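You operate a simulated robot arm through the tools that you are given. There is no shell and no other tool.

You run a simulated two-armed robot. Do the job below in one go: nothing can be reset, and whatever is moved stays where it is left.

JOB
Open the vent, then jack the cover plate up to its yellow line.
Fine: the vent is the yellow pipe handle; one turn on each screw knob, going side to side so that the plate doesn't bind.

Only the result counts: the job must be done as asked and must still hold three seconds after the hand-in. Knocking over, shifting, dropping, spilling or breaking anything else fails it. A push-on lid holds only when it is set on centred and level and pressed home; a screw cap is set on level and turned clockwise until tight.

ROBOT AND FRAMES
Two 7-joint arms with fingered hands on one trunk that stands fixed in place. Base frame: the origin is at the foot of the trunk, x ahead of it, y to its left, z up; the work surface is at about z = 50. Readings come in cm, degrees, newtons and seconds.
The left shoulder is at [5.6, 15.8, 121.9], the right one opposite. With the tool pointing down near the work surface each hand reaches from about 10 to 64 cm from the base axis, measured 20 degrees to its own side. Payload 4 kg a hand.
The TCP of each hand is the grasp point between the finger pads, 3 cm short of the fingertips. In the tool frame z runs along the fingers and y along their closing line. The gripper opens to 10.4 cm; its body begins 3.5 cm behind the TCP. The gripper is a hand of 4 fingers: y runs from the thumb to the fingers, the wrist lies at [-1.5, -10.4, -17.8] in the tool frame, and closing takes about 1.5 s.
Orientation is told as [roll, pitch, yaw] about the base's x, y, z axes, in that order, counted from this pose: with the fingers straight down and the wrist toward the robot, the tool's x, y and z point along [0, 1, 0], [1, 0, 0] and [0, 0, -1] of the base frame.

CONTROLS
- The arms move only by the tool apply_moves. It takes "left_deltas", "right_deltas" or both (then of equal length, played together; a hand with none holds still); each is text: rows parted by semicolons, each of 7 numbers parted by spaces: the shift along the tool's x, y, z in cm, then the turn, a rotation vector about the tool's x, y, z in degrees, then the gripper command, from -1 (shut) to 1 (fully open), values between in proportion. In form: tx ty tz rx ry rz gripper; .... A call has 1 to 20 rows; each row is the pose to reach, as a shift and turn from the pose commanded when the call began, along the tool's axes at that moment. Rows are played at 5 a second. More than 5 cm and 8.6 degrees between two rows, or a gripper value outside its range, and nothing of the call is played. Where a pose cannot be reached the arm comes as near as it can. A force on the tool above 40 N (or 10 N above the force at the start of the call, whichever is more), or a blocked arm, ends the call early, and 0.2 s more pass. The fingers move at their own pace (about 4.5 cm/s each) and stop on an object; they squeeze with about 33 N. The grip force told is the motor's: it shows also when the fingers shut on nothing. Time passes only in rows, and 0.2 s behind the last, so rows that repeat a pose let the fingers close. The reply holds the time, the measured pose of the TCP, the force on the tool along the base axes, the opening and the grip force, in the units named above and with some noise, with the torque about the TCP (base axes, N m) and any sound that the robot's microphone picked up.
- Cameras (640 x 400 px; columns grow to the right, rows downward): "scene" is now at [14.69, -1.13, 140.21]; the picture's right is [-0.26, -0.96, 0.00], its down [-0.55, 0.15, -0.82] and it looks along [0.79, -0.22, -0.57] (base axes); focal length 355 px, centre (320, 200). "left" rides on the left gripper at [-6.1, -9.2, -13] in its tool frame; the picture's right is [-0.81, -0.27, 0.52], its down [0.53, -0.71, 0.46] and it looks along [0.24, 0.64, 0.72] (tool axes); focal length 275 px, centre (320, 200). "right" rides on the right gripper at [6.1, -9.2, -13] in its tool frame; the picture's right is [-0.81, 0.27, -0.52], its down [-0.53, -0.71, 0.45] and it looks along [-0.24, 0.64, 0.72] (tool axes); focal length 275 px, centre (320, 200). There is no depth. A picture from a camera that has moved, and an enlarged one, comes with that camera's place and axes in the base frame and with its lens. The place of the scene camera against the robot may be out by one fixed shift of up to 2.5 cm in any direction.
- get_image(camera): a new picture of that camera. The clock stands still meanwhile.
- raise_lower(by): moves the trunk up (or, below 0, down) by that many cm; the arms and the scene camera ride with it, the base frame stays. It gives what a move gives, with no picture.
- preshape(shape, hand): the hand has 4 fingers and takes this shape, open, in about a second: jaw (thumb against the fingers, like two jaws); tri (thumb and two fingers); tip (a fingertip pinch); poke (one finger out to press); point (the index stretched); flat (the hand flat); cup (the hand cupped); fist (a fist). The gripper value then closes the fingers along that shape, each until it touches; the sizes above hold for jaw. It gives what a move gives, with no picture.
- aim_head(pan, tilt): turns the head with the scene camera to pan (to the left, within 80 degrees either way) and tilt (down, from -29 to 69), counted from straight ahead of the robot. It gives what a move gives.
- zoom(camera, box): a new picture of the part [left, top, right, bottom] of that camera's present view, enlarged. The clock stands still meanwhile.
- hand_in(): hands the job in; it is judged then, once.

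Nothing tells you positions but the pictures and the camera data. Unless the task says otherwise, let go and move clear before handing in.

The tools are called after "Call:" as a command line: name --argument value ..., lists and objects as JSON in quotes. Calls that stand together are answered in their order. apply_moves: Moves the arms, as the interface text tells. Its arguments: {"type":"object","properties":{"left_deltas":{"type":"string"},"right_deltas":{"type":"string"}},"required":[]} The other tools are called the same way: raise_lower (by) moves the trunk up or down; preshape (shape, hand) gives the hand a shape; aim_head (pan, tilt) turns the head that bears the scene camera; get_image (camera) takes a picture; zoom (camera, box) takes an enlarged picture of a part of a camera's view; hand_in () hands the job in.

At the start:

```text
t: 0.0
left_tcp_pos: [50.43, 2.52, 116.19]
left_orientation: [0.0, 0.1, 0.0]
left_ft_force: [0.5, 0.8, -0.3]
left_ft_torque: [-0.03, -0.03, -0.01]
left_finger_gap: 10.36
left_gripper_force: 0.0
left_shape: jaw
right_tcp_pos: [41.51, -38.78, 116.19]
right_orientation: [0.0, 0.0, -0.1]
right_ft_force: [0.2, 0.8, 0.5]
right_ft_torque: [-0.02, 0.0, 0.0]
right_finger_gap: 10.37
right_gripper_force: 0.1
right_shape: jaw
trunk travel left (down, up): [-42.5, 8.2]
head pan, tilt (commanded): [-15.3, 34.3]
```

scene: 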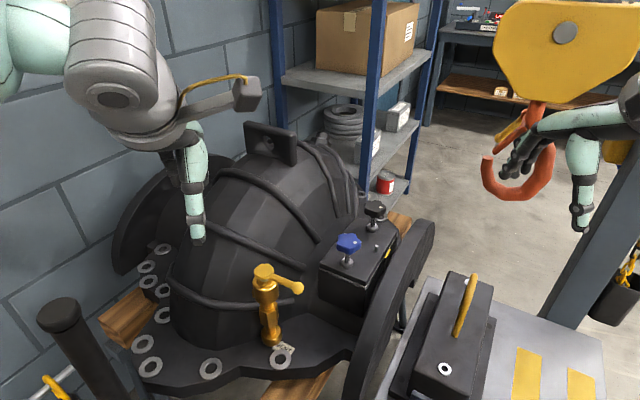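
right: 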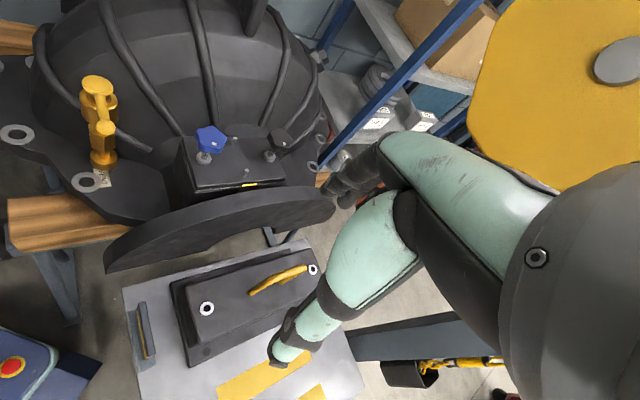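
left: 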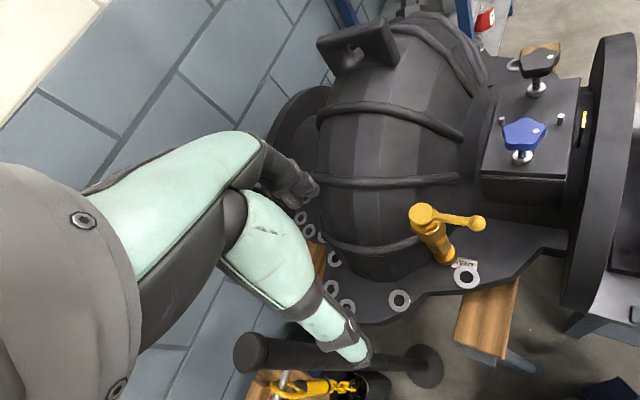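

I see a dark domed machine with a yellow pipe with a side handle (the vent), and a cover plate on a box with a blue knob and a black knob, plus a small yellow mark. I'll look closer before moving anything.

Call:
zoom --camera "scene" --box '[220, 180, 440, 360]'

Call:
zoom --camera "left" --box '[380, 20, 640, 300]'

Call:
zoom --camera "right" --box '[60, 60, 340, 260]'

```text
2.22 times, centred on (330, 270) of scene
camera zoom: at [14.69, -1.13, 140.21], right [-0.26, -0.96, 0.0], down [-0.55, 0.15, -0.82], along [0.79, -0.22, -0.57], focal length 789 px, centre (298, 44)
```

zoom: 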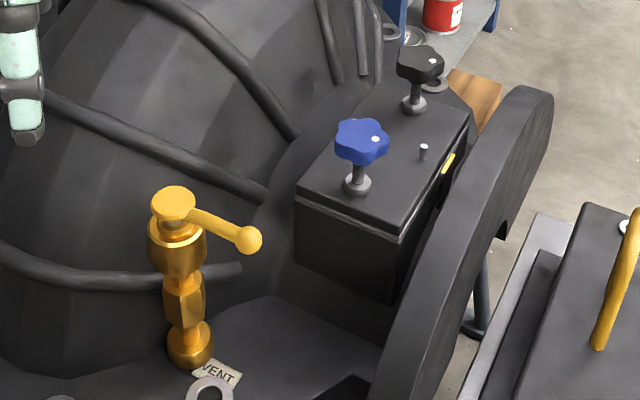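

```text
1.43 times, centred on (510, 160) of left
camera zoom: at [41.29, -3.75, 129.36], right [-0.27, -0.81, -0.52], down [-0.71, 0.53, -0.46], along [0.64, 0.24, -0.72], focal length 393 px, centre (49, 257)
```

zoom: 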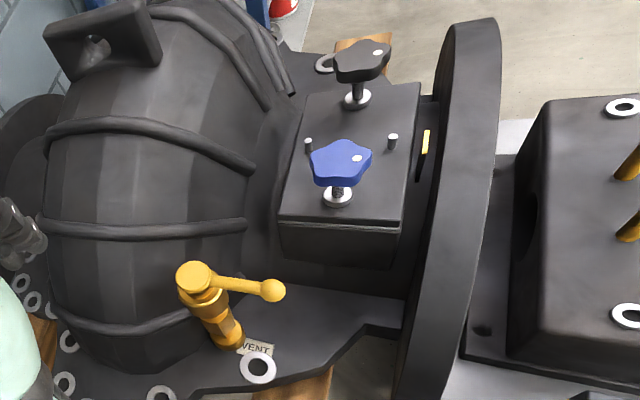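

```text
2.00 times, centred on (200, 160) of right
camera zoom: at [32.34, -32.58, 129.29], right [0.27, -0.81, 0.52], down [-0.71, -0.53, -0.45], along [0.64, -0.25, -0.72], focal length 551 px, centre (560, 280)
```

zoom: 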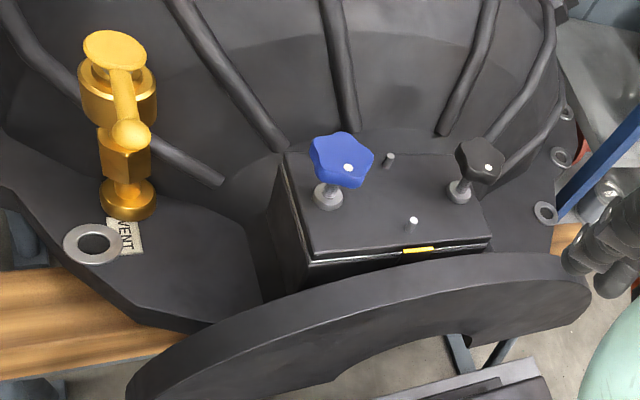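

Call:
zoom --camera "scene" --box '[240, 250, 320, 370]'

Call:
zoom --camera "right" --box '[170, 110, 310, 200]'

Call:
zoom --camera "left" --box '[390, 180, 510, 300]'

Call:
zoom --camera "scene" --box '[310, 180, 440, 320]'

```text
3.33 times, centred on (280, 310) of scene
camera zoom: at [14.69, -1.13, 140.21], right [-0.26, -0.96, 0.0], down [-0.55, 0.15, -0.82], along [0.79, -0.22, -0.57], focal length 1183 px, centre (453, -167)
```

zoom: 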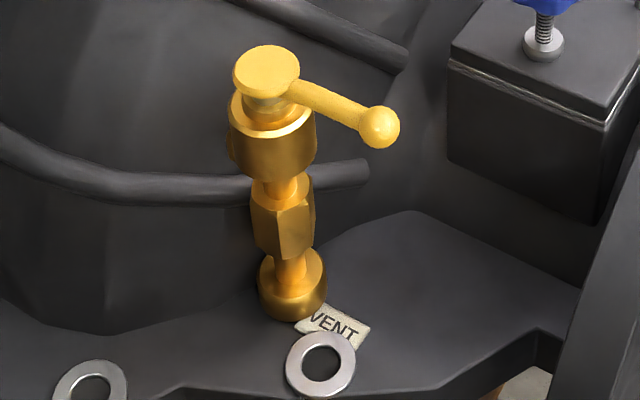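

```text
4.44 times, centred on (240, 155) of right
camera zoom: at [32.34, -32.58, 129.29], right [0.27, -0.81, 0.52], down [-0.71, -0.53, -0.45], along [0.64, -0.25, -0.72], focal length 1224 px, centre (676, 400)
```

zoom: 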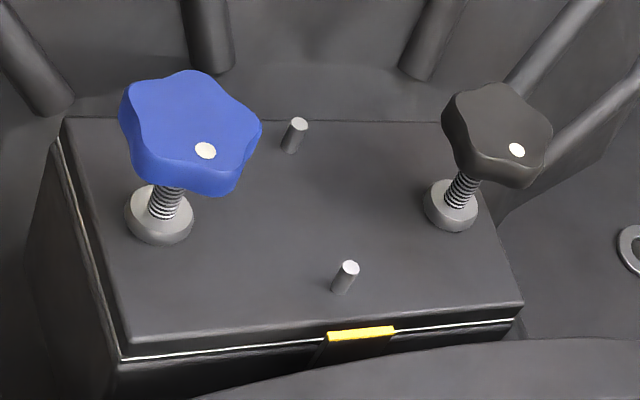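

```text
3.33 times, centred on (450, 240) of left
camera zoom: at [41.29, -3.75, 129.36], right [-0.27, -0.81, -0.52], down [-0.71, 0.53, -0.46], along [0.64, 0.24, -0.72], focal length 918 px, centre (-113, 67)
```

zoom: 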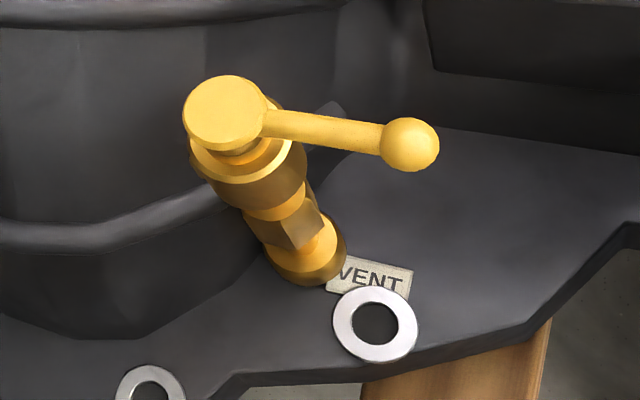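

```text
2.86 times, centred on (375, 250) of scene
camera zoom: at [14.69, -1.13, 140.21], right [-0.26, -0.96, 0.0], down [-0.55, 0.15, -0.82], along [0.79, -0.22, -0.57], focal length 1014 px, centre (163, 57)
```

zoom: 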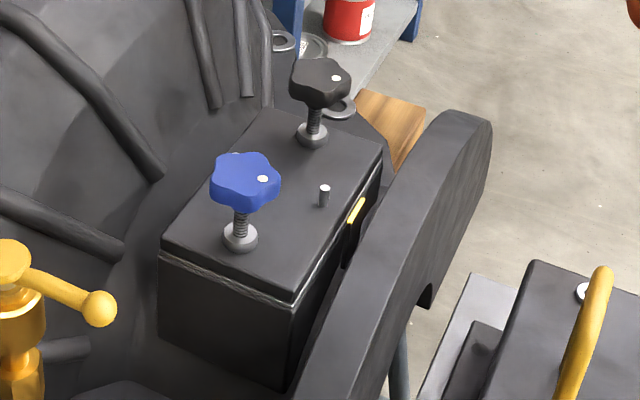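

The vent lever's ball is near [58, -11, 87] with its pivot near [64, -5, 88]. The blue knob is near [66, -24, 89] and the black knob near [76, -34, 89]. I'm bringing the left hand above the lever, turned across it, for a closer look.

Call:
apply_moves --left_deltas "-2.2 1.3 2.7 0 0 7.5 1; -4.4 2.6 5.3 0 0 15 1; -6.6 3.9 8 0 0 22.5 1; -8.8 5.2 10.7 0 0 30 1; -11 6.5 13.3 0 0 37.5 1; -13.2 7.9 16 0 0 45 1; -13.2 7.9 16 0 0 45 1"

Call:
get_image --camera "left"

Call:
get_image --camera "scene"

Call:
get_image --camera "right"

```text
t: 1.6
left_tcp_pos: [57.47, -10.66, 100.94]
left_orientation: [0.5, -0.6, -45.0]
left_ft_force: [-0.8, -0.2, 0.1]
left_ft_torque: [0.03, 0.0, 0.01]
left_finger_gap: 10.39
left_gripper_force: 0.2
left_shape: jaw
right_tcp_pos: [40.31, -38.74, 116.7]
right_orientation: [0.0, -0.7, -0.3]
right_ft_force: [0.1, -0.2, -0.6]
right_ft_torque: [-0.01, 0.02, -0.03]
right_finger_gap: 10.39
right_gripper_force: 0.1
right_shape: jaw
trunk travel left (down, up): [-42.5, 8.2]
head pan, tilt (commanded): [-15.3, 34.3]
```

```text
taken
camera left: at [46.39, -8.6, 113.93], right [-0.76, -0.38, -0.53], down [-0.12, 0.88, -0.46], along [0.64, -0.28, -0.72], focal length 275 px, centre (320, 200)
```

left: 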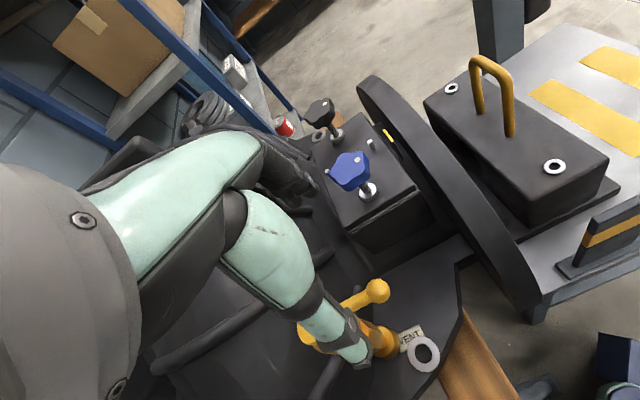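

```text
taken
camera scene: at [14.65, -1.08, 140.22], right [-0.26, -0.96, 0.0], down [-0.55, 0.15, -0.82], along [0.79, -0.22, -0.57], focal length 355 px, centre (320, 200)
```

scene: 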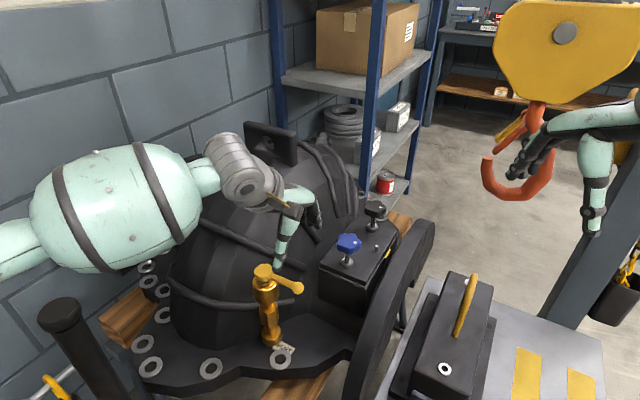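

```text
taken
camera right: at [30.94, -32.46, 129.74], right [0.26, -0.81, 0.52], down [-0.71, -0.53, -0.46], along [0.65, -0.25, -0.72], focal length 275 px, centre (320, 200)
```

right: 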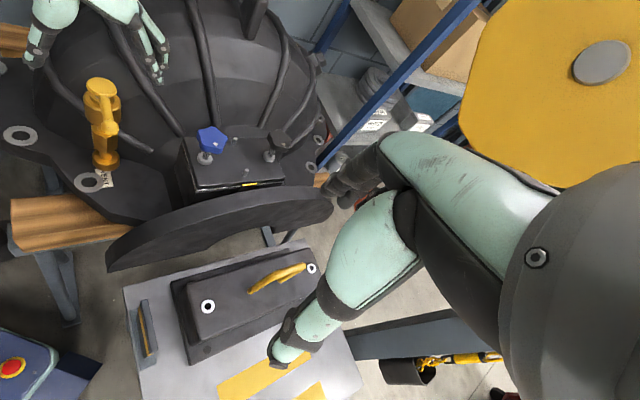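

The left hand is above the ball, with thumb and fingers on either side of the lever. I'm lowering it straight down and checking the clearance.

Call:
apply_moves --left_deltas "0.2 0.2 3 0 0 0 1; 0.4 0.4 6 0 0 0 1; 0.6 0.6 9 0 0 0 1; 0.6 0.6 11 0 0 0 1; 0.6 0.6 11 0 0 0 1"

Call:
get_image --camera "left"

Call:
zoom --camera "scene" --box '[200, 180, 400, 360]'

Call:
zoom --camera "right" --box '[0, 40, 300, 240]'

```text
t: 2.8
left_tcp_pos: [58.31, -10.71, 89.93]
left_orientation: [0.5, -0.4, -44.9]
left_ft_force: [0.0, -0.2, -0.8]
left_ft_torque: [0.0, 0.01, 0.01]
left_finger_gap: 10.44
left_gripper_force: 0.0
left_shape: jaw
right_tcp_pos: [40.23, -38.7, 116.71]
right_orientation: [-0.1, -0.7, -0.3]
right_ft_force: [0.4, -0.4, -0.3]
right_ft_torque: [-0.01, -0.05, -0.01]
right_finger_gap: 10.41
right_gripper_force: 0.1
right_shape: jaw
trunk travel left (down, up): [-42.5, 8.2]
head pan, tilt (commanded): [-15.3, 34.3]
```

```text
taken
camera left: at [47.24, -8.64, 102.83], right [-0.76, -0.38, -0.53], down [-0.12, 0.88, -0.46], along [0.64, -0.28, -0.72], focal length 275 px, centre (320, 200)
```

left: 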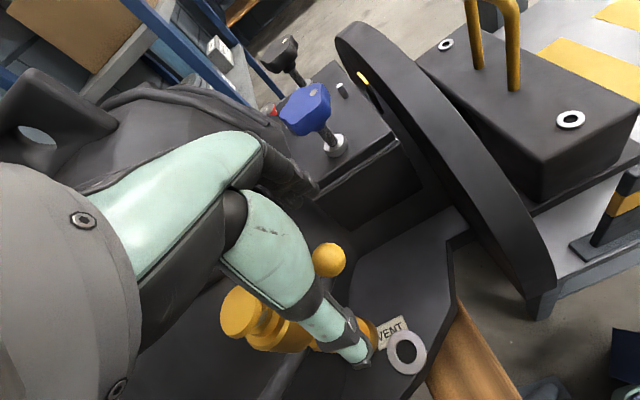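

```text
2.22 times, centred on (300, 270) of scene
camera zoom: at [14.68, -1.12, 140.22], right [-0.26, -0.96, 0.0], down [-0.55, 0.15, -0.82], along [0.79, -0.22, -0.57], focal length 789 px, centre (364, 44)
```

zoom: 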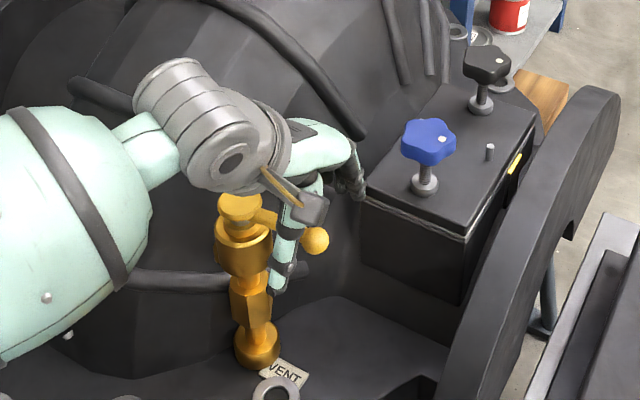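

```text
2.00 times, centred on (150, 140) of right
camera zoom: at [30.97, -32.49, 129.72], right [0.26, -0.81, 0.52], down [-0.71, -0.53, -0.46], along [0.65, -0.25, -0.72], focal length 551 px, centre (660, 320)
```

zoom: 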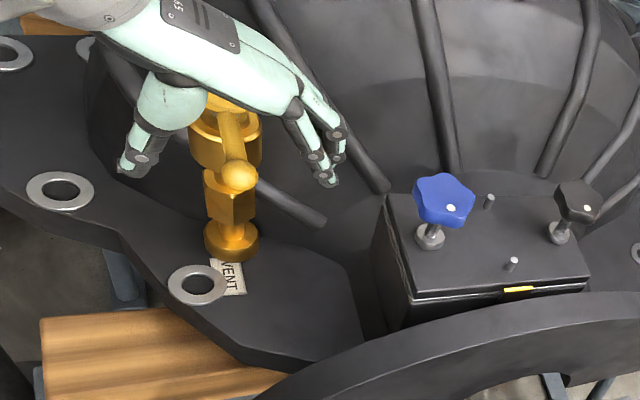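

The fingers straddle the lever with the palm above it and nothing touching. I'm going down 2 cm more and closing to a loose cage around the ball.

Call:
apply_moves --left_deltas "0 0 1 0 0 0 1; 0 0 1.9 0 0 0 1; 0 0 1.9 0 0 0 0.3; 0 0 1.9 0 0 0 -0.35; 0 0 1.9 0 0 0 -0.35; 0 0 1.9 0 0 0 -0.35; 0 0 1.9 0 0 0 -0.35"

Call:
zoom --camera "left" --box '[200, 180, 440, 400]'

Call:
zoom --camera "right" --box '[20, 40, 220, 180]'

```text
t: 4.4
left_tcp_pos: [58.26, -10.66, 88.01]
left_orientation: [0.5, -0.5, -44.9]
left_ft_force: [-0.3, 0.2, -0.4]
left_ft_torque: [0.01, 0.02, 0.01]
left_finger_gap: 3.42
left_gripper_force: 0.0
left_shape: jaw
right_tcp_pos: [40.26, -38.87, 116.77]
right_orientation: [0.0, -0.7, -0.3]
right_ft_force: [0.4, -0.6, 0.2]
right_ft_torque: [-0.01, -0.02, 0.01]
right_finger_gap: 10.38
right_gripper_force: 0.0
right_shape: jaw
trunk travel left (down, up): [-42.5, 8.2]
head pan, tilt (commanded): [-15.3, 34.3]
```

```text
1.82 times, centred on (320, 290) of left
camera zoom: at [47.28, -8.65, 101.0], right [-0.76, -0.38, -0.53], down [-0.12, 0.88, -0.46], along [0.64, -0.28, -0.72], focal length 500 px, centre (320, 36)
```

zoom: 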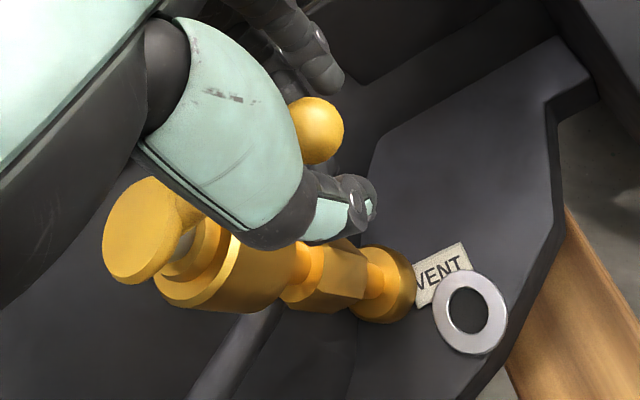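

```text
2.86 times, centred on (120, 110) of right
camera zoom: at [30.99, -32.5, 129.72], right [0.26, -0.81, 0.52], down [-0.71, -0.53, -0.46], along [0.65, -0.25, -0.72], focal length 786 px, centre (891, 457)
```

zoom: 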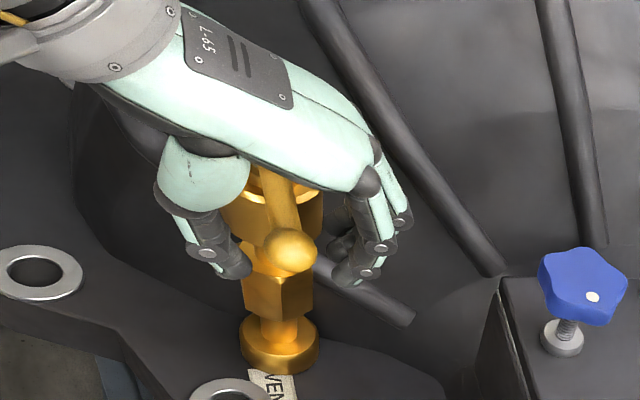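

The ball sits between thumb and fingers in a 3.4 cm gap. I'm pushing the lever gently counter-clockwise along its arc, a small amount first, to feel the resistance.

Call:
apply_moves --left_deltas "0.03 0.67 0 0 0 -5 -0.35; 0.12 1.33 0 0 0 -10 -0.35; 0.26 1.98 0 0 0 -15 -0.35; 0.46 2.61 0 0 0 -20 -0.35; 0.46 2.61 0 0 0 -20 -0.35"

Call:
zoom --camera "right" --box '[20, 40, 220, 180]'

```text
t: 5.6
left_tcp_pos: [60.41, -12.06, 88.0]
left_orientation: [0.3, -0.5, -24.7]
left_ft_force: [-6.2, 5.4, 0.4]
left_ft_torque: [0.09, 0.11, -0.06]
left_finger_gap: 4.07
left_gripper_force: 0.1
left_shape: jaw
right_tcp_pos: [40.4, -38.71, 116.85]
right_orientation: [-0.2, -0.7, -0.3]
right_ft_force: [-0.1, -0.3, -0.6]
right_ft_torque: [-0.02, -0.04, 0.02]
right_finger_gap: 10.38
right_gripper_force: 0.0
right_shape: jaw
trunk travel left (down, up): [-42.5, 8.2]
head pan, tilt (commanded): [-15.3, 34.3]
```

```text
2.86 times, centred on (120, 110) of right
camera zoom: at [30.9, -32.39, 129.77], right [0.26, -0.81, 0.52], down [-0.71, -0.53, -0.46], along [0.65, -0.25, -0.72], focal length 786 px, centre (891, 457)
```

zoom: 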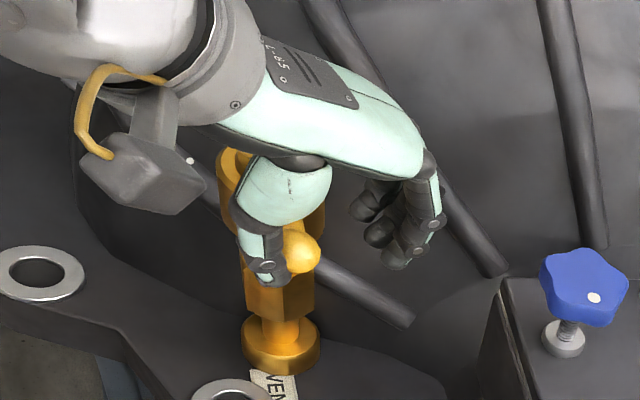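

Call:
apply_moves --left_deltas "0.14 0.63 0 0 0 -4 -0.35; 0.3 1.24 0 0 0 -8 -0.35; 0.3 1.24 0 0 0 -8 -0.35"

Call:
zoom --camera "right" --box '[20, 40, 220, 180]'

Call:
zoom --camera "left" --box '[200, 180, 440, 400]'

```text
t: 6.4
left_tcp_pos: [61.64, -12.4, 88.15]
left_orientation: [0.3, -0.6, -16.9]
left_ft_force: [-15.0, 10.1, -1.9]
left_ft_torque: [0.08, 0.1, -0.14]
left_finger_gap: 5.43
left_gripper_force: 0.1
left_shape: jaw
right_tcp_pos: [40.19, -38.61, 117.01]
right_orientation: [-0.1, -0.8, -0.3]
right_ft_force: [0.4, 0.6, 0.5]
right_ft_torque: [-0.04, -0.02, 0.01]
right_finger_gap: 10.36
right_gripper_force: 0.0
right_shape: jaw
trunk travel left (down, up): [-42.5, 8.2]
head pan, tilt (commanded): [-15.3, 34.3]
```

```text
2.86 times, centred on (120, 110) of right
camera zoom: at [30.81, -32.35, 129.8], right [0.26, -0.81, 0.52], down [-0.71, -0.53, -0.46], along [0.65, -0.25, -0.72], focal length 786 px, centre (891, 457)
```

zoom: 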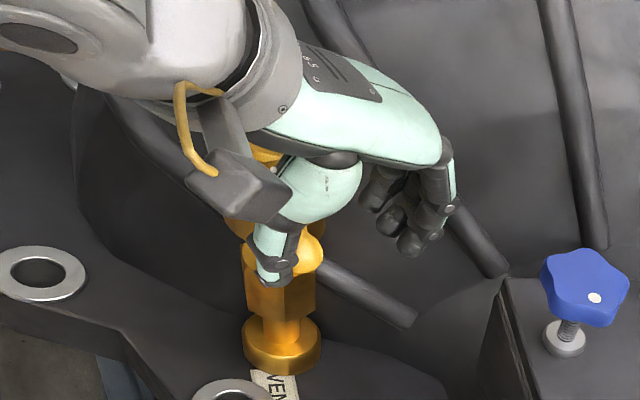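

```text
1.82 times, centred on (320, 290) of left
camera zoom: at [50.82, -15.63, 101.11], right [-0.49, -0.7, -0.52], down [-0.52, 0.72, -0.46], along [0.7, 0.05, -0.72], focal length 500 px, centre (320, 36)
```

zoom: 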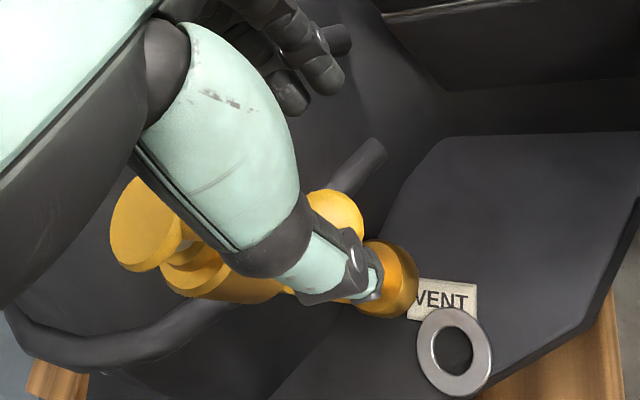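

Pushing counter-clockwise at 18 N only bends the thumb, and the ball has hardly moved, so the lever seems to be at a stop that way. I'm backing off to the start position and then testing the other direction gently.

Call:
apply_moves --left_deltas "0.06 -0.93 0 0 0 7 -0.35; 0.23 -1.85 0 0 0 14 -0.35; 0.51 -2.74 0 0 0 21 -0.35; 0.89 -3.59 0 0 0 28 -0.35; 0.89 -3.59 0 0 0 28 -0.35; 0.89 -3.59 0 0 0 28 -0.35"

Call:
zoom --camera "right" --box '[20, 40, 220, 180]'

Call:
zoom --camera "left" --box '[200, 180, 440, 400]'

```text
t: 7.8
left_tcp_pos: [58.63, -10.44, 88.09]
left_orientation: [0.6, -0.6, -45.0]
left_ft_force: [0.9, -0.5, -0.6]
left_ft_torque: [-0.01, 0.03, -0.03]
left_finger_gap: 3.4
left_gripper_force: 0.1
left_shape: jaw
right_tcp_pos: [40.35, -38.81, 116.76]
right_orientation: [0.0, -0.7, -0.4]
right_ft_force: [-0.1, -0.1, 0.0]
right_ft_torque: [0.01, 0.01, -0.01]
right_finger_gap: 10.41
right_gripper_force: 0.0
right_shape: jaw
trunk travel left (down, up): [-42.5, 8.2]
head pan, tilt (commanded): [-15.3, 34.3]
```

```text
2.86 times, centred on (120, 110) of right
camera zoom: at [30.98, -32.49, 129.72], right [0.26, -0.81, 0.52], down [-0.71, -0.53, -0.46], along [0.65, -0.25, -0.72], focal length 786 px, centre (891, 457)
```

zoom: 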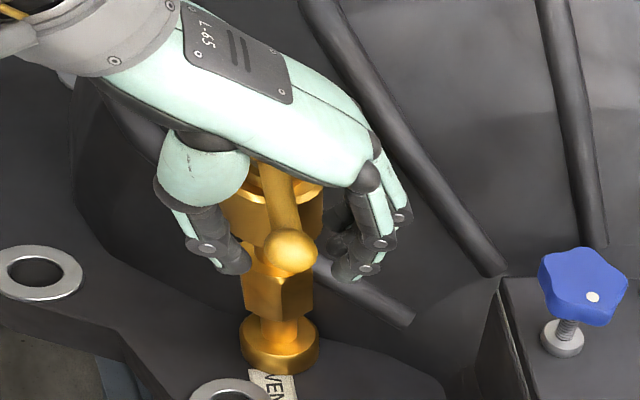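

```text
1.82 times, centred on (320, 290) of left
camera zoom: at [47.48, -8.46, 101.06], right [-0.76, -0.38, -0.53], down [-0.12, 0.88, -0.46], along [0.64, -0.28, -0.72], focal length 500 px, centre (320, 36)
```

zoom: 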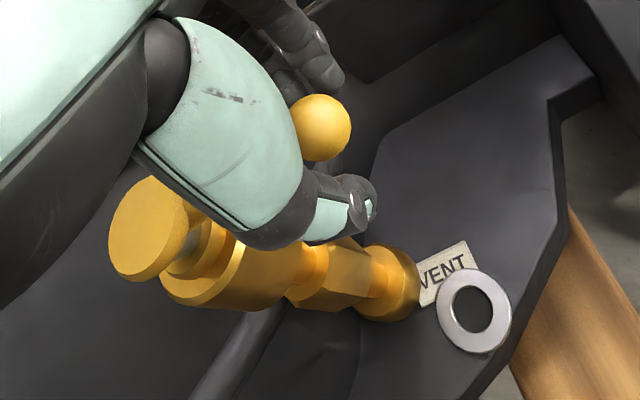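

Call:
apply_moves --left_deltas "0.03 -0.67 0 0 0 5 -0.35; 0.12 -1.33 0 0 0 10 -0.35; 0.26 -1.98 0 0 0 15 -0.35; 0.26 -1.98 0 0 0 15 -0.35"

Call:
zoom --camera "right" --box '[20, 40, 220, 180]'

```text
t: 8.8
left_tcp_pos: [57.2, -9.03, 88.05]
left_orientation: [0.6, -0.4, -59.9]
left_ft_force: [0.4, -0.1, -0.5]
left_ft_torque: [0.01, 0.01, -0.03]
left_finger_gap: 3.41
left_gripper_force: 0.1
left_shape: jaw
right_tcp_pos: [40.26, -38.65, 116.7]
right_orientation: [0.0, -0.7, -0.2]
right_ft_force: [0.0, -0.7, 0.1]
right_ft_torque: [0.01, -0.01, 0.0]
right_finger_gap: 10.39
right_gripper_force: 0.1
right_shape: jaw
trunk travel left (down, up): [-42.5, 8.2]
head pan, tilt (commanded): [-15.3, 34.3]
```

```text
2.86 times, centred on (120, 110) of right
camera zoom: at [30.98, -32.51, 129.71], right [0.26, -0.81, 0.52], down [-0.71, -0.53, -0.46], along [0.65, -0.25, -0.72], focal length 786 px, centre (891, 457)
```

zoom: 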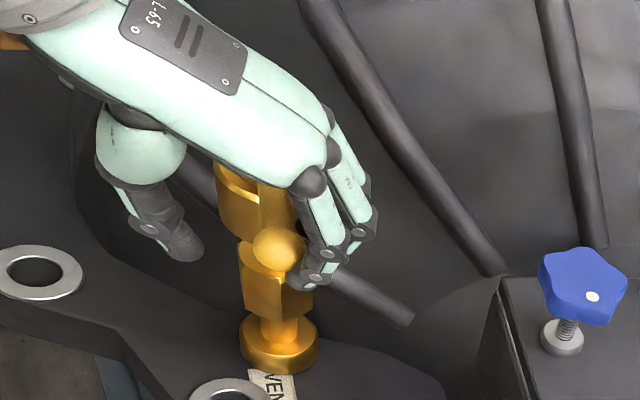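

Going clockwise the ball appears to move with almost no force. I'm continuing that way in small steps.

Call:
apply_moves --left_deltas "0.03 -0.67 0 0 0 5 -0.35; 0.12 -1.33 0 0 0 10 -0.35; 0.26 -1.98 0 0 0 15 -0.35; 0.26 -1.98 0 0 0 15 -0.35"

Call:
zoom --camera "right" --box '[20, 40, 220, 180]'

Call:
zoom --camera "left" --box '[200, 180, 440, 400]'

```text
t: 9.8
left_tcp_pos: [56.58, -7.16, 88.02]
left_orientation: [0.7, -0.2, -75.0]
left_ft_force: [0.2, 0.3, -0.5]
left_ft_torque: [-0.02, 0.01, 0.01]
left_finger_gap: 3.42
left_gripper_force: 0.0
left_shape: jaw
right_tcp_pos: [40.31, -38.64, 116.6]
right_orientation: [0.0, -0.7, -0.3]
right_ft_force: [0.5, -0.3, 0.2]
right_ft_torque: [-0.01, 0.0, 0.02]
right_finger_gap: 10.38
right_gripper_force: 0.0
right_shape: jaw
trunk travel left (down, up): [-42.5, 8.2]
head pan, tilt (commanded): [-15.3, 34.3]
```

```text
2.86 times, centred on (120, 110) of right
camera zoom: at [30.98, -32.51, 129.71], right [0.26, -0.81, 0.52], down [-0.71, -0.53, -0.46], along [0.65, -0.25, -0.72], focal length 786 px, centre (891, 457)
```

zoom: 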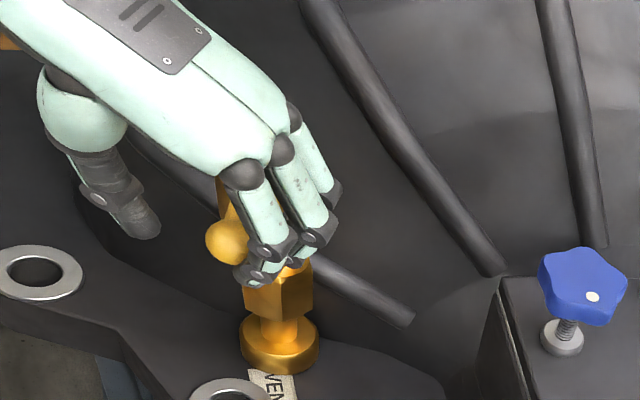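

```text
1.82 times, centred on (320, 290) of left
camera zoom: at [48.02, 0.0, 101.05], right [-0.85, 0.06, -0.53], down [0.34, 0.83, -0.45], along [0.41, -0.56, -0.72], focal length 500 px, centre (320, 36)
```

zoom: 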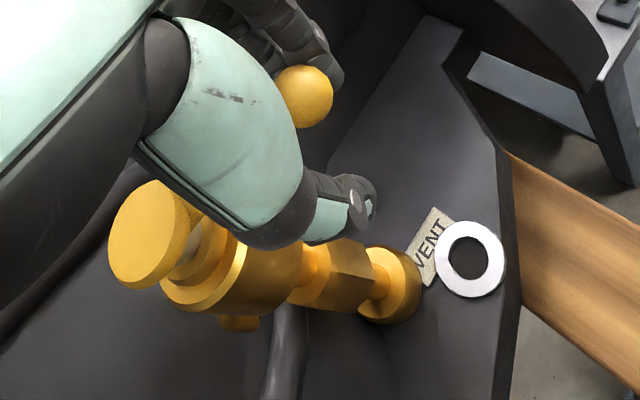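

The lever swings freely clockwise, with the ball clearly shifted and force near zero. I'm continuing towards its end.

Call:
apply_moves --left_deltas "0.03 -0.67 0 0 0 5 -0.35; 0.12 -1.33 0 0 0 10 -0.35; 0.26 -1.98 0 0 0 15 -0.35; 0.46 -2.61 0 0 0 20 -0.35; 0.72 -3.23 0 0 0 25 -0.35; 1.02 -3.82 0 0 0 30 -0.35; 1.02 -3.82 0 0 0 30 -0.35"

Call:
zoom --camera "right" --box '[0, 40, 220, 180]'

Call:
zoom --camera "left" --box '[200, 180, 440, 400]'

Call:
get_image --camera "scene"

```text
t: 11.4
left_tcp_pos: [56.58, -3.22, 87.99]
left_orientation: [0.8, 0.3, -105.1]
left_ft_force: [-1.3, 0.2, -0.9]
left_ft_torque: [-0.01, -0.02, -0.02]
left_finger_gap: 3.43
left_gripper_force: 0.1
left_shape: jaw
right_tcp_pos: [40.32, -38.76, 116.8]
right_orientation: [-0.2, -0.6, -0.3]
right_ft_force: [-1.1, -0.3, 0.3]
right_ft_torque: [0.0, 0.0, -0.01]
right_finger_gap: 10.39
right_gripper_force: 0.0
right_shape: jaw
trunk travel left (down, up): [-42.5, 8.2]
head pan, tilt (commanded): [-15.3, 34.3]
```

```text
2.86 times, centred on (110, 110) of right
camera zoom: at [30.97, -32.5, 129.72], right [0.26, -0.81, 0.52], down [-0.71, -0.53, -0.46], along [0.65, -0.25, -0.72], focal length 786 px, centre (920, 457)
```

zoom: 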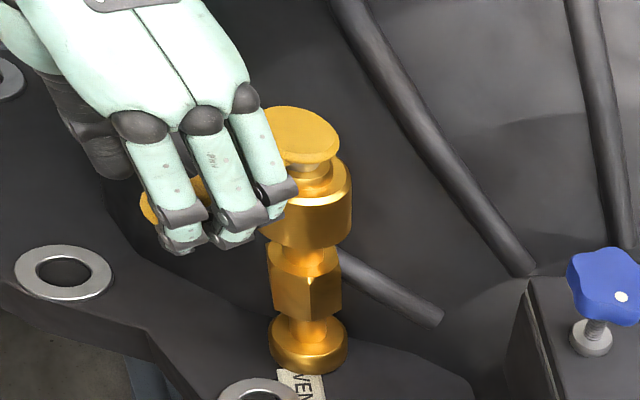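

```text
1.82 times, centred on (320, 290) of left
camera zoom: at [52.84, 7.1, 101.11], right [-0.7, 0.48, -0.53], down [0.71, 0.55, -0.45], along [0.08, -0.69, -0.72], focal length 500 px, centre (320, 36)
```

zoom: 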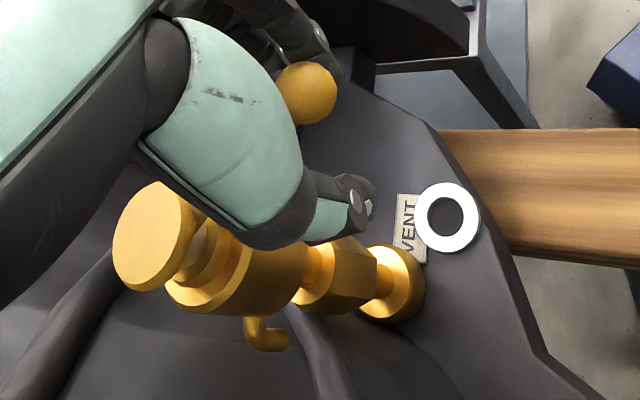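

```text
taken
camera scene: at [14.67, -1.13, 140.22], right [-0.26, -0.96, 0.0], down [-0.55, 0.15, -0.82], along [0.79, -0.22, -0.57], focal length 355 px, centre (320, 200)
```

scene: 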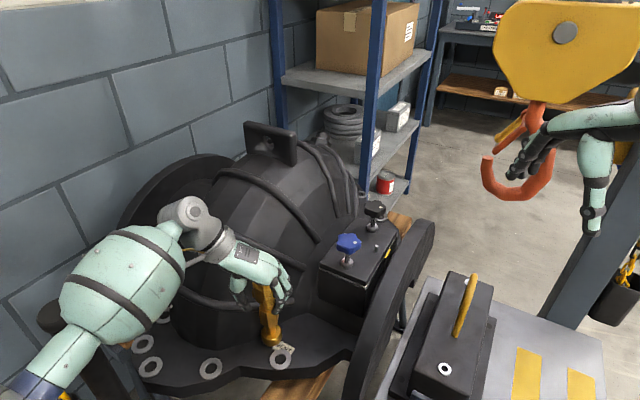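

Call:
apply_moves --left_deltas "0.03 -0.67 0 0 0 5 -0.35; 0.12 -1.33 0 0 0 10 -0.35; 0.26 -1.98 0 0 0 15 -0.35; 0.46 -2.61 0 0 0 20 -0.35; 0.72 -3.23 0 0 0 22 -0.35; 1.02 -3.82 0 0 0 25 -0.35; 1.02 -3.82 0 0 0 25 -0.35"

Call:
zoom --camera "right" --box '[0, 40, 220, 180]'

Call:
zoom --camera "left" --box '[200, 180, 440, 400]'

```text
t: 13.0
left_tcp_pos: [59.17, 0.22, 87.99]
left_orientation: [0.4, 0.4, -130.1]
left_ft_force: [-0.3, -0.1, 0.3]
left_ft_torque: [0.02, -0.01, -0.01]
left_finger_gap: 3.43
left_gripper_force: 0.1
left_shape: jaw
right_tcp_pos: [40.29, -38.77, 116.68]
right_orientation: [-0.1, -0.7, -0.3]
right_ft_force: [1.1, 0.4, 0.0]
right_ft_torque: [-0.01, -0.02, -0.01]
right_finger_gap: 10.36
right_gripper_force: 0.1
right_shape: jaw
trunk travel left (down, up): [-42.5, 8.2]
head pan, tilt (commanded): [-15.3, 34.3]
```

```text
2.86 times, centred on (110, 110) of right
camera zoom: at [30.98, -32.48, 129.72], right [0.26, -0.81, 0.52], down [-0.71, -0.53, -0.46], along [0.65, -0.25, -0.72], focal length 786 px, centre (920, 457)
```

zoom: 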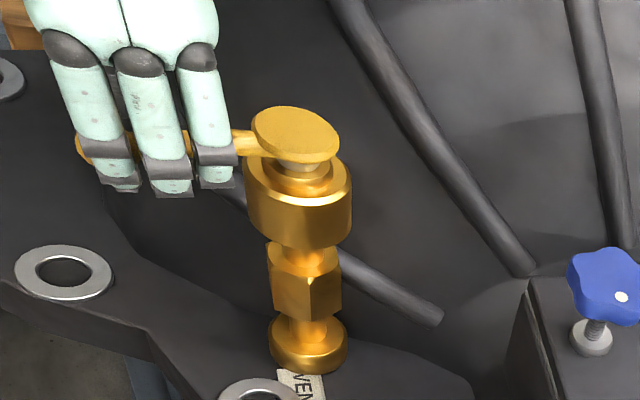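

```text
1.82 times, centred on (320, 290) of left
camera zoom: at [60.14, 10.94, 101.03], right [-0.44, 0.73, -0.52], down [0.87, 0.2, -0.45], along [-0.22, -0.65, -0.73], focal length 500 px, centre (320, 36)
```

zoom: 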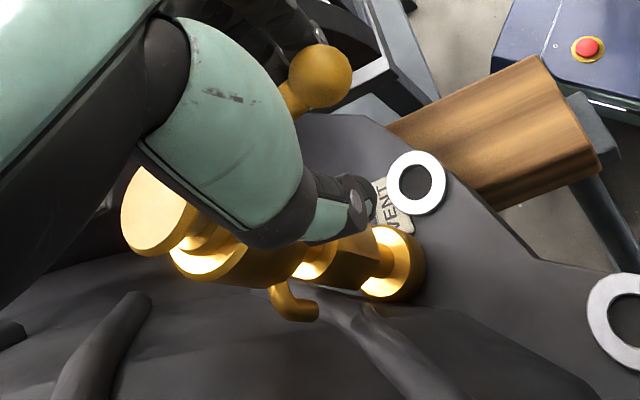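

The lever is near 90° of swing with still no stop. I'm pushing a little further, in small steps, to find the end.

Call:
apply_moves --left_deltas "0.05 -0.65 0 0 0 3 -0.35; 0.15 -1.3 0 0 0 6 -0.35; 0.28 -1.97 0 0 0 9 -0.35; 0.28 -1.97 0 0 0 9 -0.35"

Call:
zoom --camera "right" --box '[0, 40, 220, 180]'

Call:
zoom --camera "left" --box '[200, 180, 440, 400]'

```text
t: 14.0
left_tcp_pos: [59.48, 1.2, 88.43]
left_orientation: [0.4, 0.6, -139.2]
left_ft_force: [-0.3, -0.5, 0.4]
left_ft_torque: [-0.01, 0.03, 0.0]
left_finger_gap: 3.38
left_gripper_force: 0.0
left_shape: jaw
left hand out of reach, approached as far as the arm can: row 1, 2, 3, 4
right_tcp_pos: [40.3, -38.87, 116.66]
right_orientation: [0.1, -0.8, -0.2]
right_ft_force: [-0.4, -0.4, 0.2]
right_ft_torque: [0.01, 0.02, 0.03]
right_finger_gap: 10.36
right_gripper_force: 0.0
right_shape: jaw
trunk travel left (down, up): [-42.5, 8.2]
head pan, tilt (commanded): [-15.3, 34.3]
```

```text
2.86 times, centred on (110, 110) of right
camera zoom: at [30.98, -32.75, 129.66], right [0.26, -0.81, 0.52], down [-0.71, -0.53, -0.46], along [0.65, -0.25, -0.72], focal length 786 px, centre (920, 457)
```

zoom: 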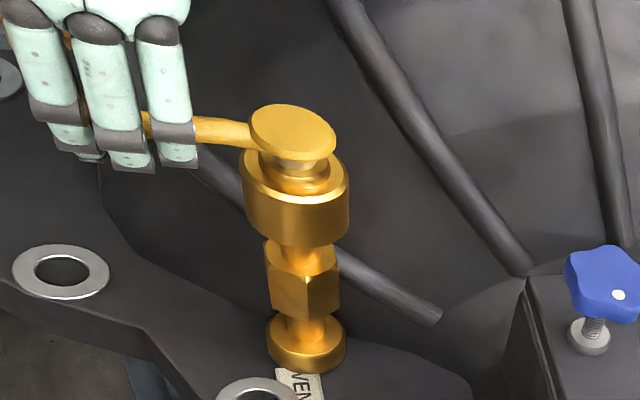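

```text
1.82 times, centred on (320, 290) of left
camera zoom: at [62.2, 11.75, 101.64], right [-0.31, 0.79, -0.52], down [0.89, 0.06, -0.44], along [-0.32, -0.6, -0.73], focal length 500 px, centre (320, 36)
```

zoom: 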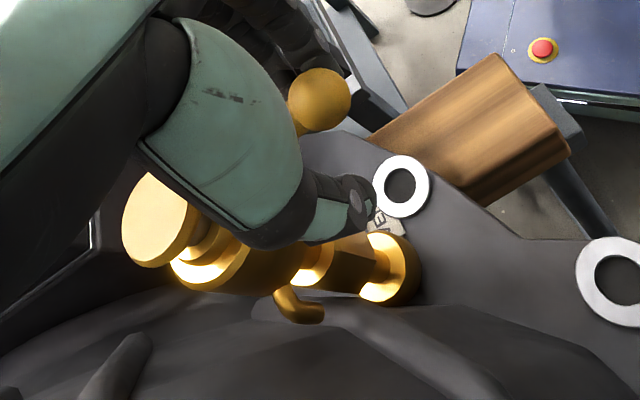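

The ball is now near [58, 1] and the lever has swung about 93°, still free. The arm's reach stopped me, not the lever. I'm opening the hand and lifting off so I can see the lever clearly.

Call:
apply_moves --left_deltas "0 0.4 0 0 0 0 0.1; 0 0.4 0 0 0 0 0.1; 0 0.4 0 0 0 0 0.1; 0 0.4 -3 0 0 0 0.1; 0 0.4 -6 0 0 0 0.1; 0 0.4 -9 0 0 -6 0.1; 0 0.4 -12 0 0 -12 0.1; 0 0.4 -12 0 0 -20 0.1; 0 0.4 -12 0 0 -28 0.1; 0 0.4 -12 0 0 -36 0.1; 0 0.4 -12 0 0 -44 0.1; 0 0.4 -12 0 0 -52 0.1; 0 0.4 -12 0 0 -60 0.1"

Call:
get_image --camera "left"

Call:
zoom --camera "scene" --box '[200, 180, 400, 360]'

Call:
zoom --camera "right" --box '[0, 40, 300, 220]'

```text
t: 15.1
left_tcp_pos: [57.31, 1.54, 92.56]
left_orientation: [0.8, 1.2, -139.0]
left_ft_force: [0.8, 0.0, -0.5]
left_ft_torque: [0.05, 0.02, 0.0]
left_finger_gap: 5.7
left_gripper_force: 0.0
left_shape: jaw
right_tcp_pos: [38.98, -38.6, 117.26]
right_orientation: [0.1, -1.5, -0.4]
right_ft_force: [0.4, 0.4, 0.2]
right_ft_torque: [-0.01, -0.01, -0.03]
right_finger_gap: 10.42
right_gripper_force: 0.0
right_shape: jaw
trunk travel left (down, up): [-42.5, 8.2]
head pan, tilt (commanded): [-15.3, 34.3]
stopped in row 5 (left hand): the arm was blocked; the commanded pose is now the measured one
```

```text
taken
camera left: at [59.87, 12.01, 105.81], right [-0.31, 0.79, -0.52], down [0.9, 0.07, -0.43], along [-0.31, -0.6, -0.73], focal length 275 px, centre (320, 200)
```

left: 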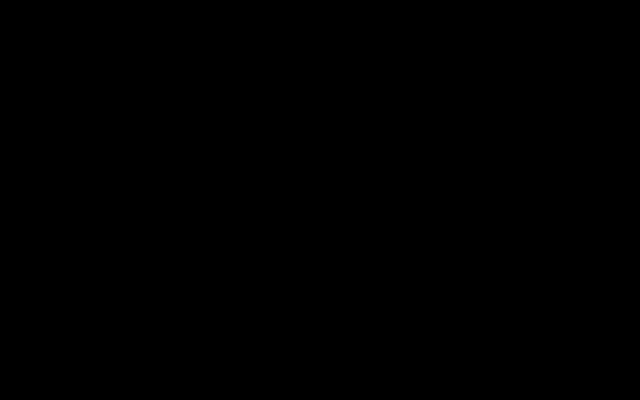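

```text
2.22 times, centred on (300, 270) of scene
camera zoom: at [14.56, -1.12, 140.22], right [-0.26, -0.96, 0.0], down [-0.55, 0.15, -0.82], along [0.79, -0.22, -0.57], focal length 789 px, centre (364, 44)
```

zoom: 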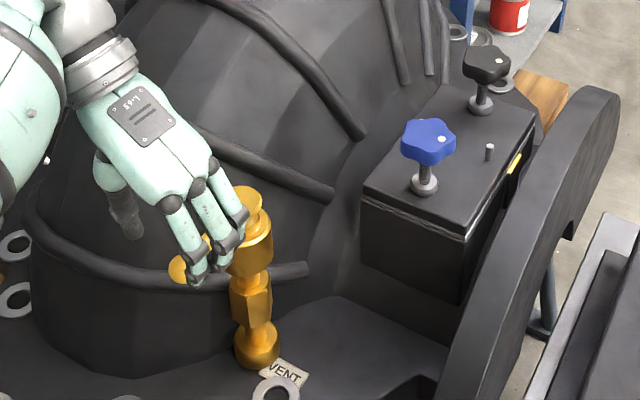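

```text
2.13 times, centred on (150, 130) of right
camera zoom: at [29.35, -32.43, 130.15], right [0.26, -0.81, 0.52], down [-0.7, -0.53, -0.47], along [0.66, -0.25, -0.71], focal length 587 px, centre (683, 349)
```

zoom: 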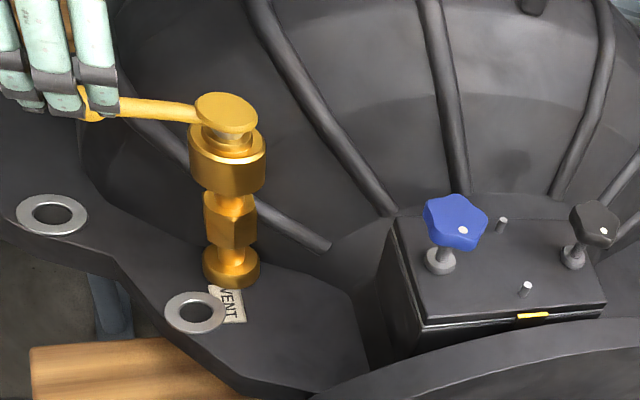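

The left camera view is black, so the left wrist camera is against something, most likely the dome or its own arm. The fingertips are now above the lever, so I'm backing the hand towards the robot and turning it back.

Call:
apply_moves --left_deltas "-0.98 1.13 0 0 0 0 0.1; -1.97 2.27 0 0 0 -4 0.1; -2.6 3.0 0 0 0 -10 0.1; -3.3 3.8 0 0 0 -16 0.1"

Call:
get_image --camera "left"

Call:
get_image --camera "scene"

```text
t: 16.1
left_tcp_pos: [52.21, 1.5, 92.54]
left_orientation: [1.2, 0.8, -122.8]
left_ft_force: [0.2, -0.5, 0.2]
left_ft_torque: [0.01, 0.01, -0.01]
left_finger_gap: 5.72
left_gripper_force: 0.1
left_shape: jaw
right_tcp_pos: [39.01, -38.74, 117.28]
right_orientation: [-0.1, -1.4, -0.4]
right_ft_force: [0.1, -0.4, -0.1]
right_ft_torque: [0.01, 0.02, -0.01]
right_finger_gap: 10.4
right_gripper_force: 0.0
right_shape: jaw
trunk travel left (down, up): [-42.5, 8.2]
head pan, tilt (commanded): [-15.3, 34.3]
```

```text
taken
camera left: at [51.64, 12.38, 105.63], right [-0.52, 0.67, -0.53], down [0.85, 0.31, -0.43], along [-0.13, -0.67, -0.73], focal length 275 px, centre (320, 200)
```

left: 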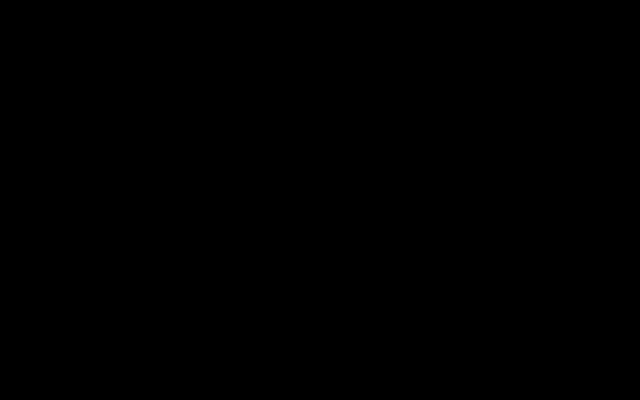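

```text
taken
camera scene: at [14.66, -1.08, 140.22], right [-0.26, -0.96, 0.0], down [-0.55, 0.15, -0.82], along [0.79, -0.22, -0.57], focal length 355 px, centre (320, 200)
```

scene: 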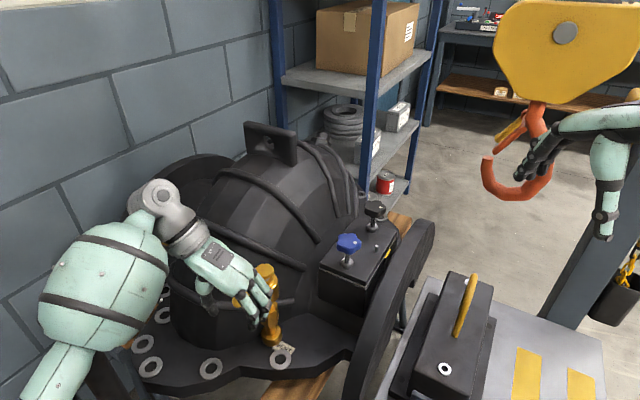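

Call:
apply_moves --left_deltas "0 0 0 0 0 -8 0.1; 0 0 0 0 0 -16 0.1; 0 0 -1 0 0 -24 0.1; 0 0 -3 0 0 -32 0.1; 0 0 -5 0 0 -40 0.1; 0 0 -8 0 0 -48 0.1; 0 0 -10 0 0 -56 0.1; 0 0 -12 0 0 -64 0.1"

Call:
get_image --camera "left"

Call:
zoom --camera "right" --box '[0, 40, 300, 220]'

Call:
get_image --camera "scene"

```text
t: 17.9
left_tcp_pos: [51.79, 1.62, 104.59]
left_orientation: [1.4, -0.7, -58.8]
left_ft_force: [0.3, 0.0, 0.3]
left_ft_torque: [0.04, 0.0, 0.0]
left_finger_gap: 5.68
left_gripper_force: 0.1
left_shape: jaw
right_tcp_pos: [39.03, -38.81, 117.32]
right_orientation: [-0.1, -1.3, -0.4]
right_ft_force: [0.3, 0.2, 0.2]
right_ft_torque: [-0.01, -0.01, 0.01]
right_finger_gap: 10.39
right_gripper_force: 0.1
right_shape: jaw
trunk travel left (down, up): [-42.5, 8.2]
head pan, tilt (commanded): [-15.3, 34.3]
```

```text
taken
camera left: at [41.51, 6.06, 117.46], right [-0.82, -0.18, -0.54], down [0.1, 0.89, -0.45], along [0.56, -0.42, -0.71], focal length 275 px, centre (320, 200)
```

left: 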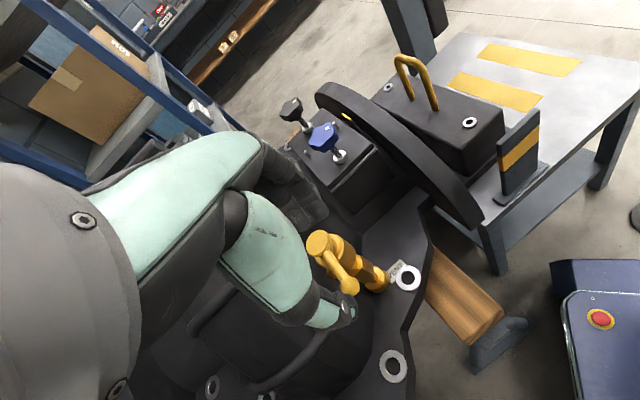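

```text
2.13 times, centred on (150, 130) of right
camera zoom: at [29.53, -32.46, 130.11], right [0.26, -0.81, 0.52], down [-0.71, -0.53, -0.47], along [0.66, -0.25, -0.71], focal length 587 px, centre (683, 349)
```

zoom: 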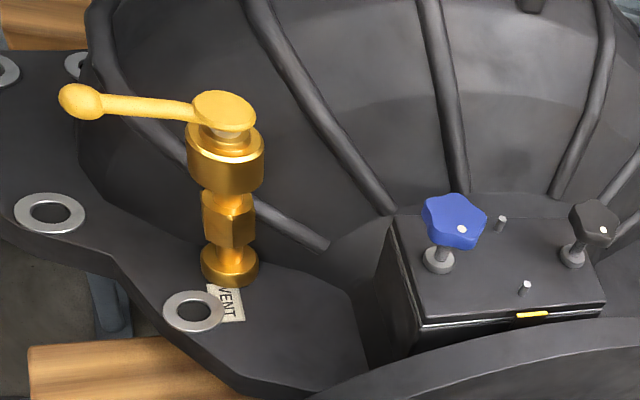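

```text
taken
camera scene: at [14.66, -1.15, 140.22], right [-0.26, -0.96, 0.0], down [-0.55, 0.15, -0.82], along [0.79, -0.22, -0.57], focal length 355 px, centre (320, 200)
```

scene: 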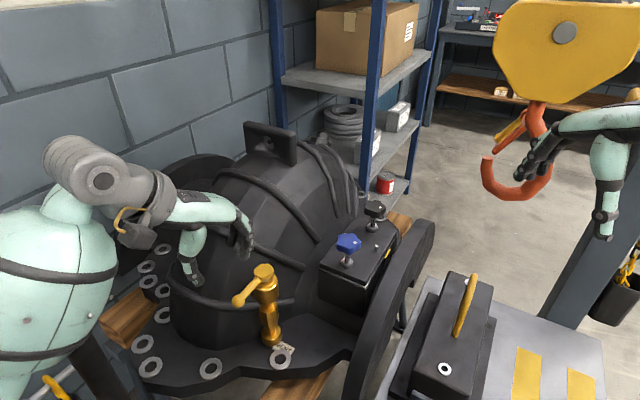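

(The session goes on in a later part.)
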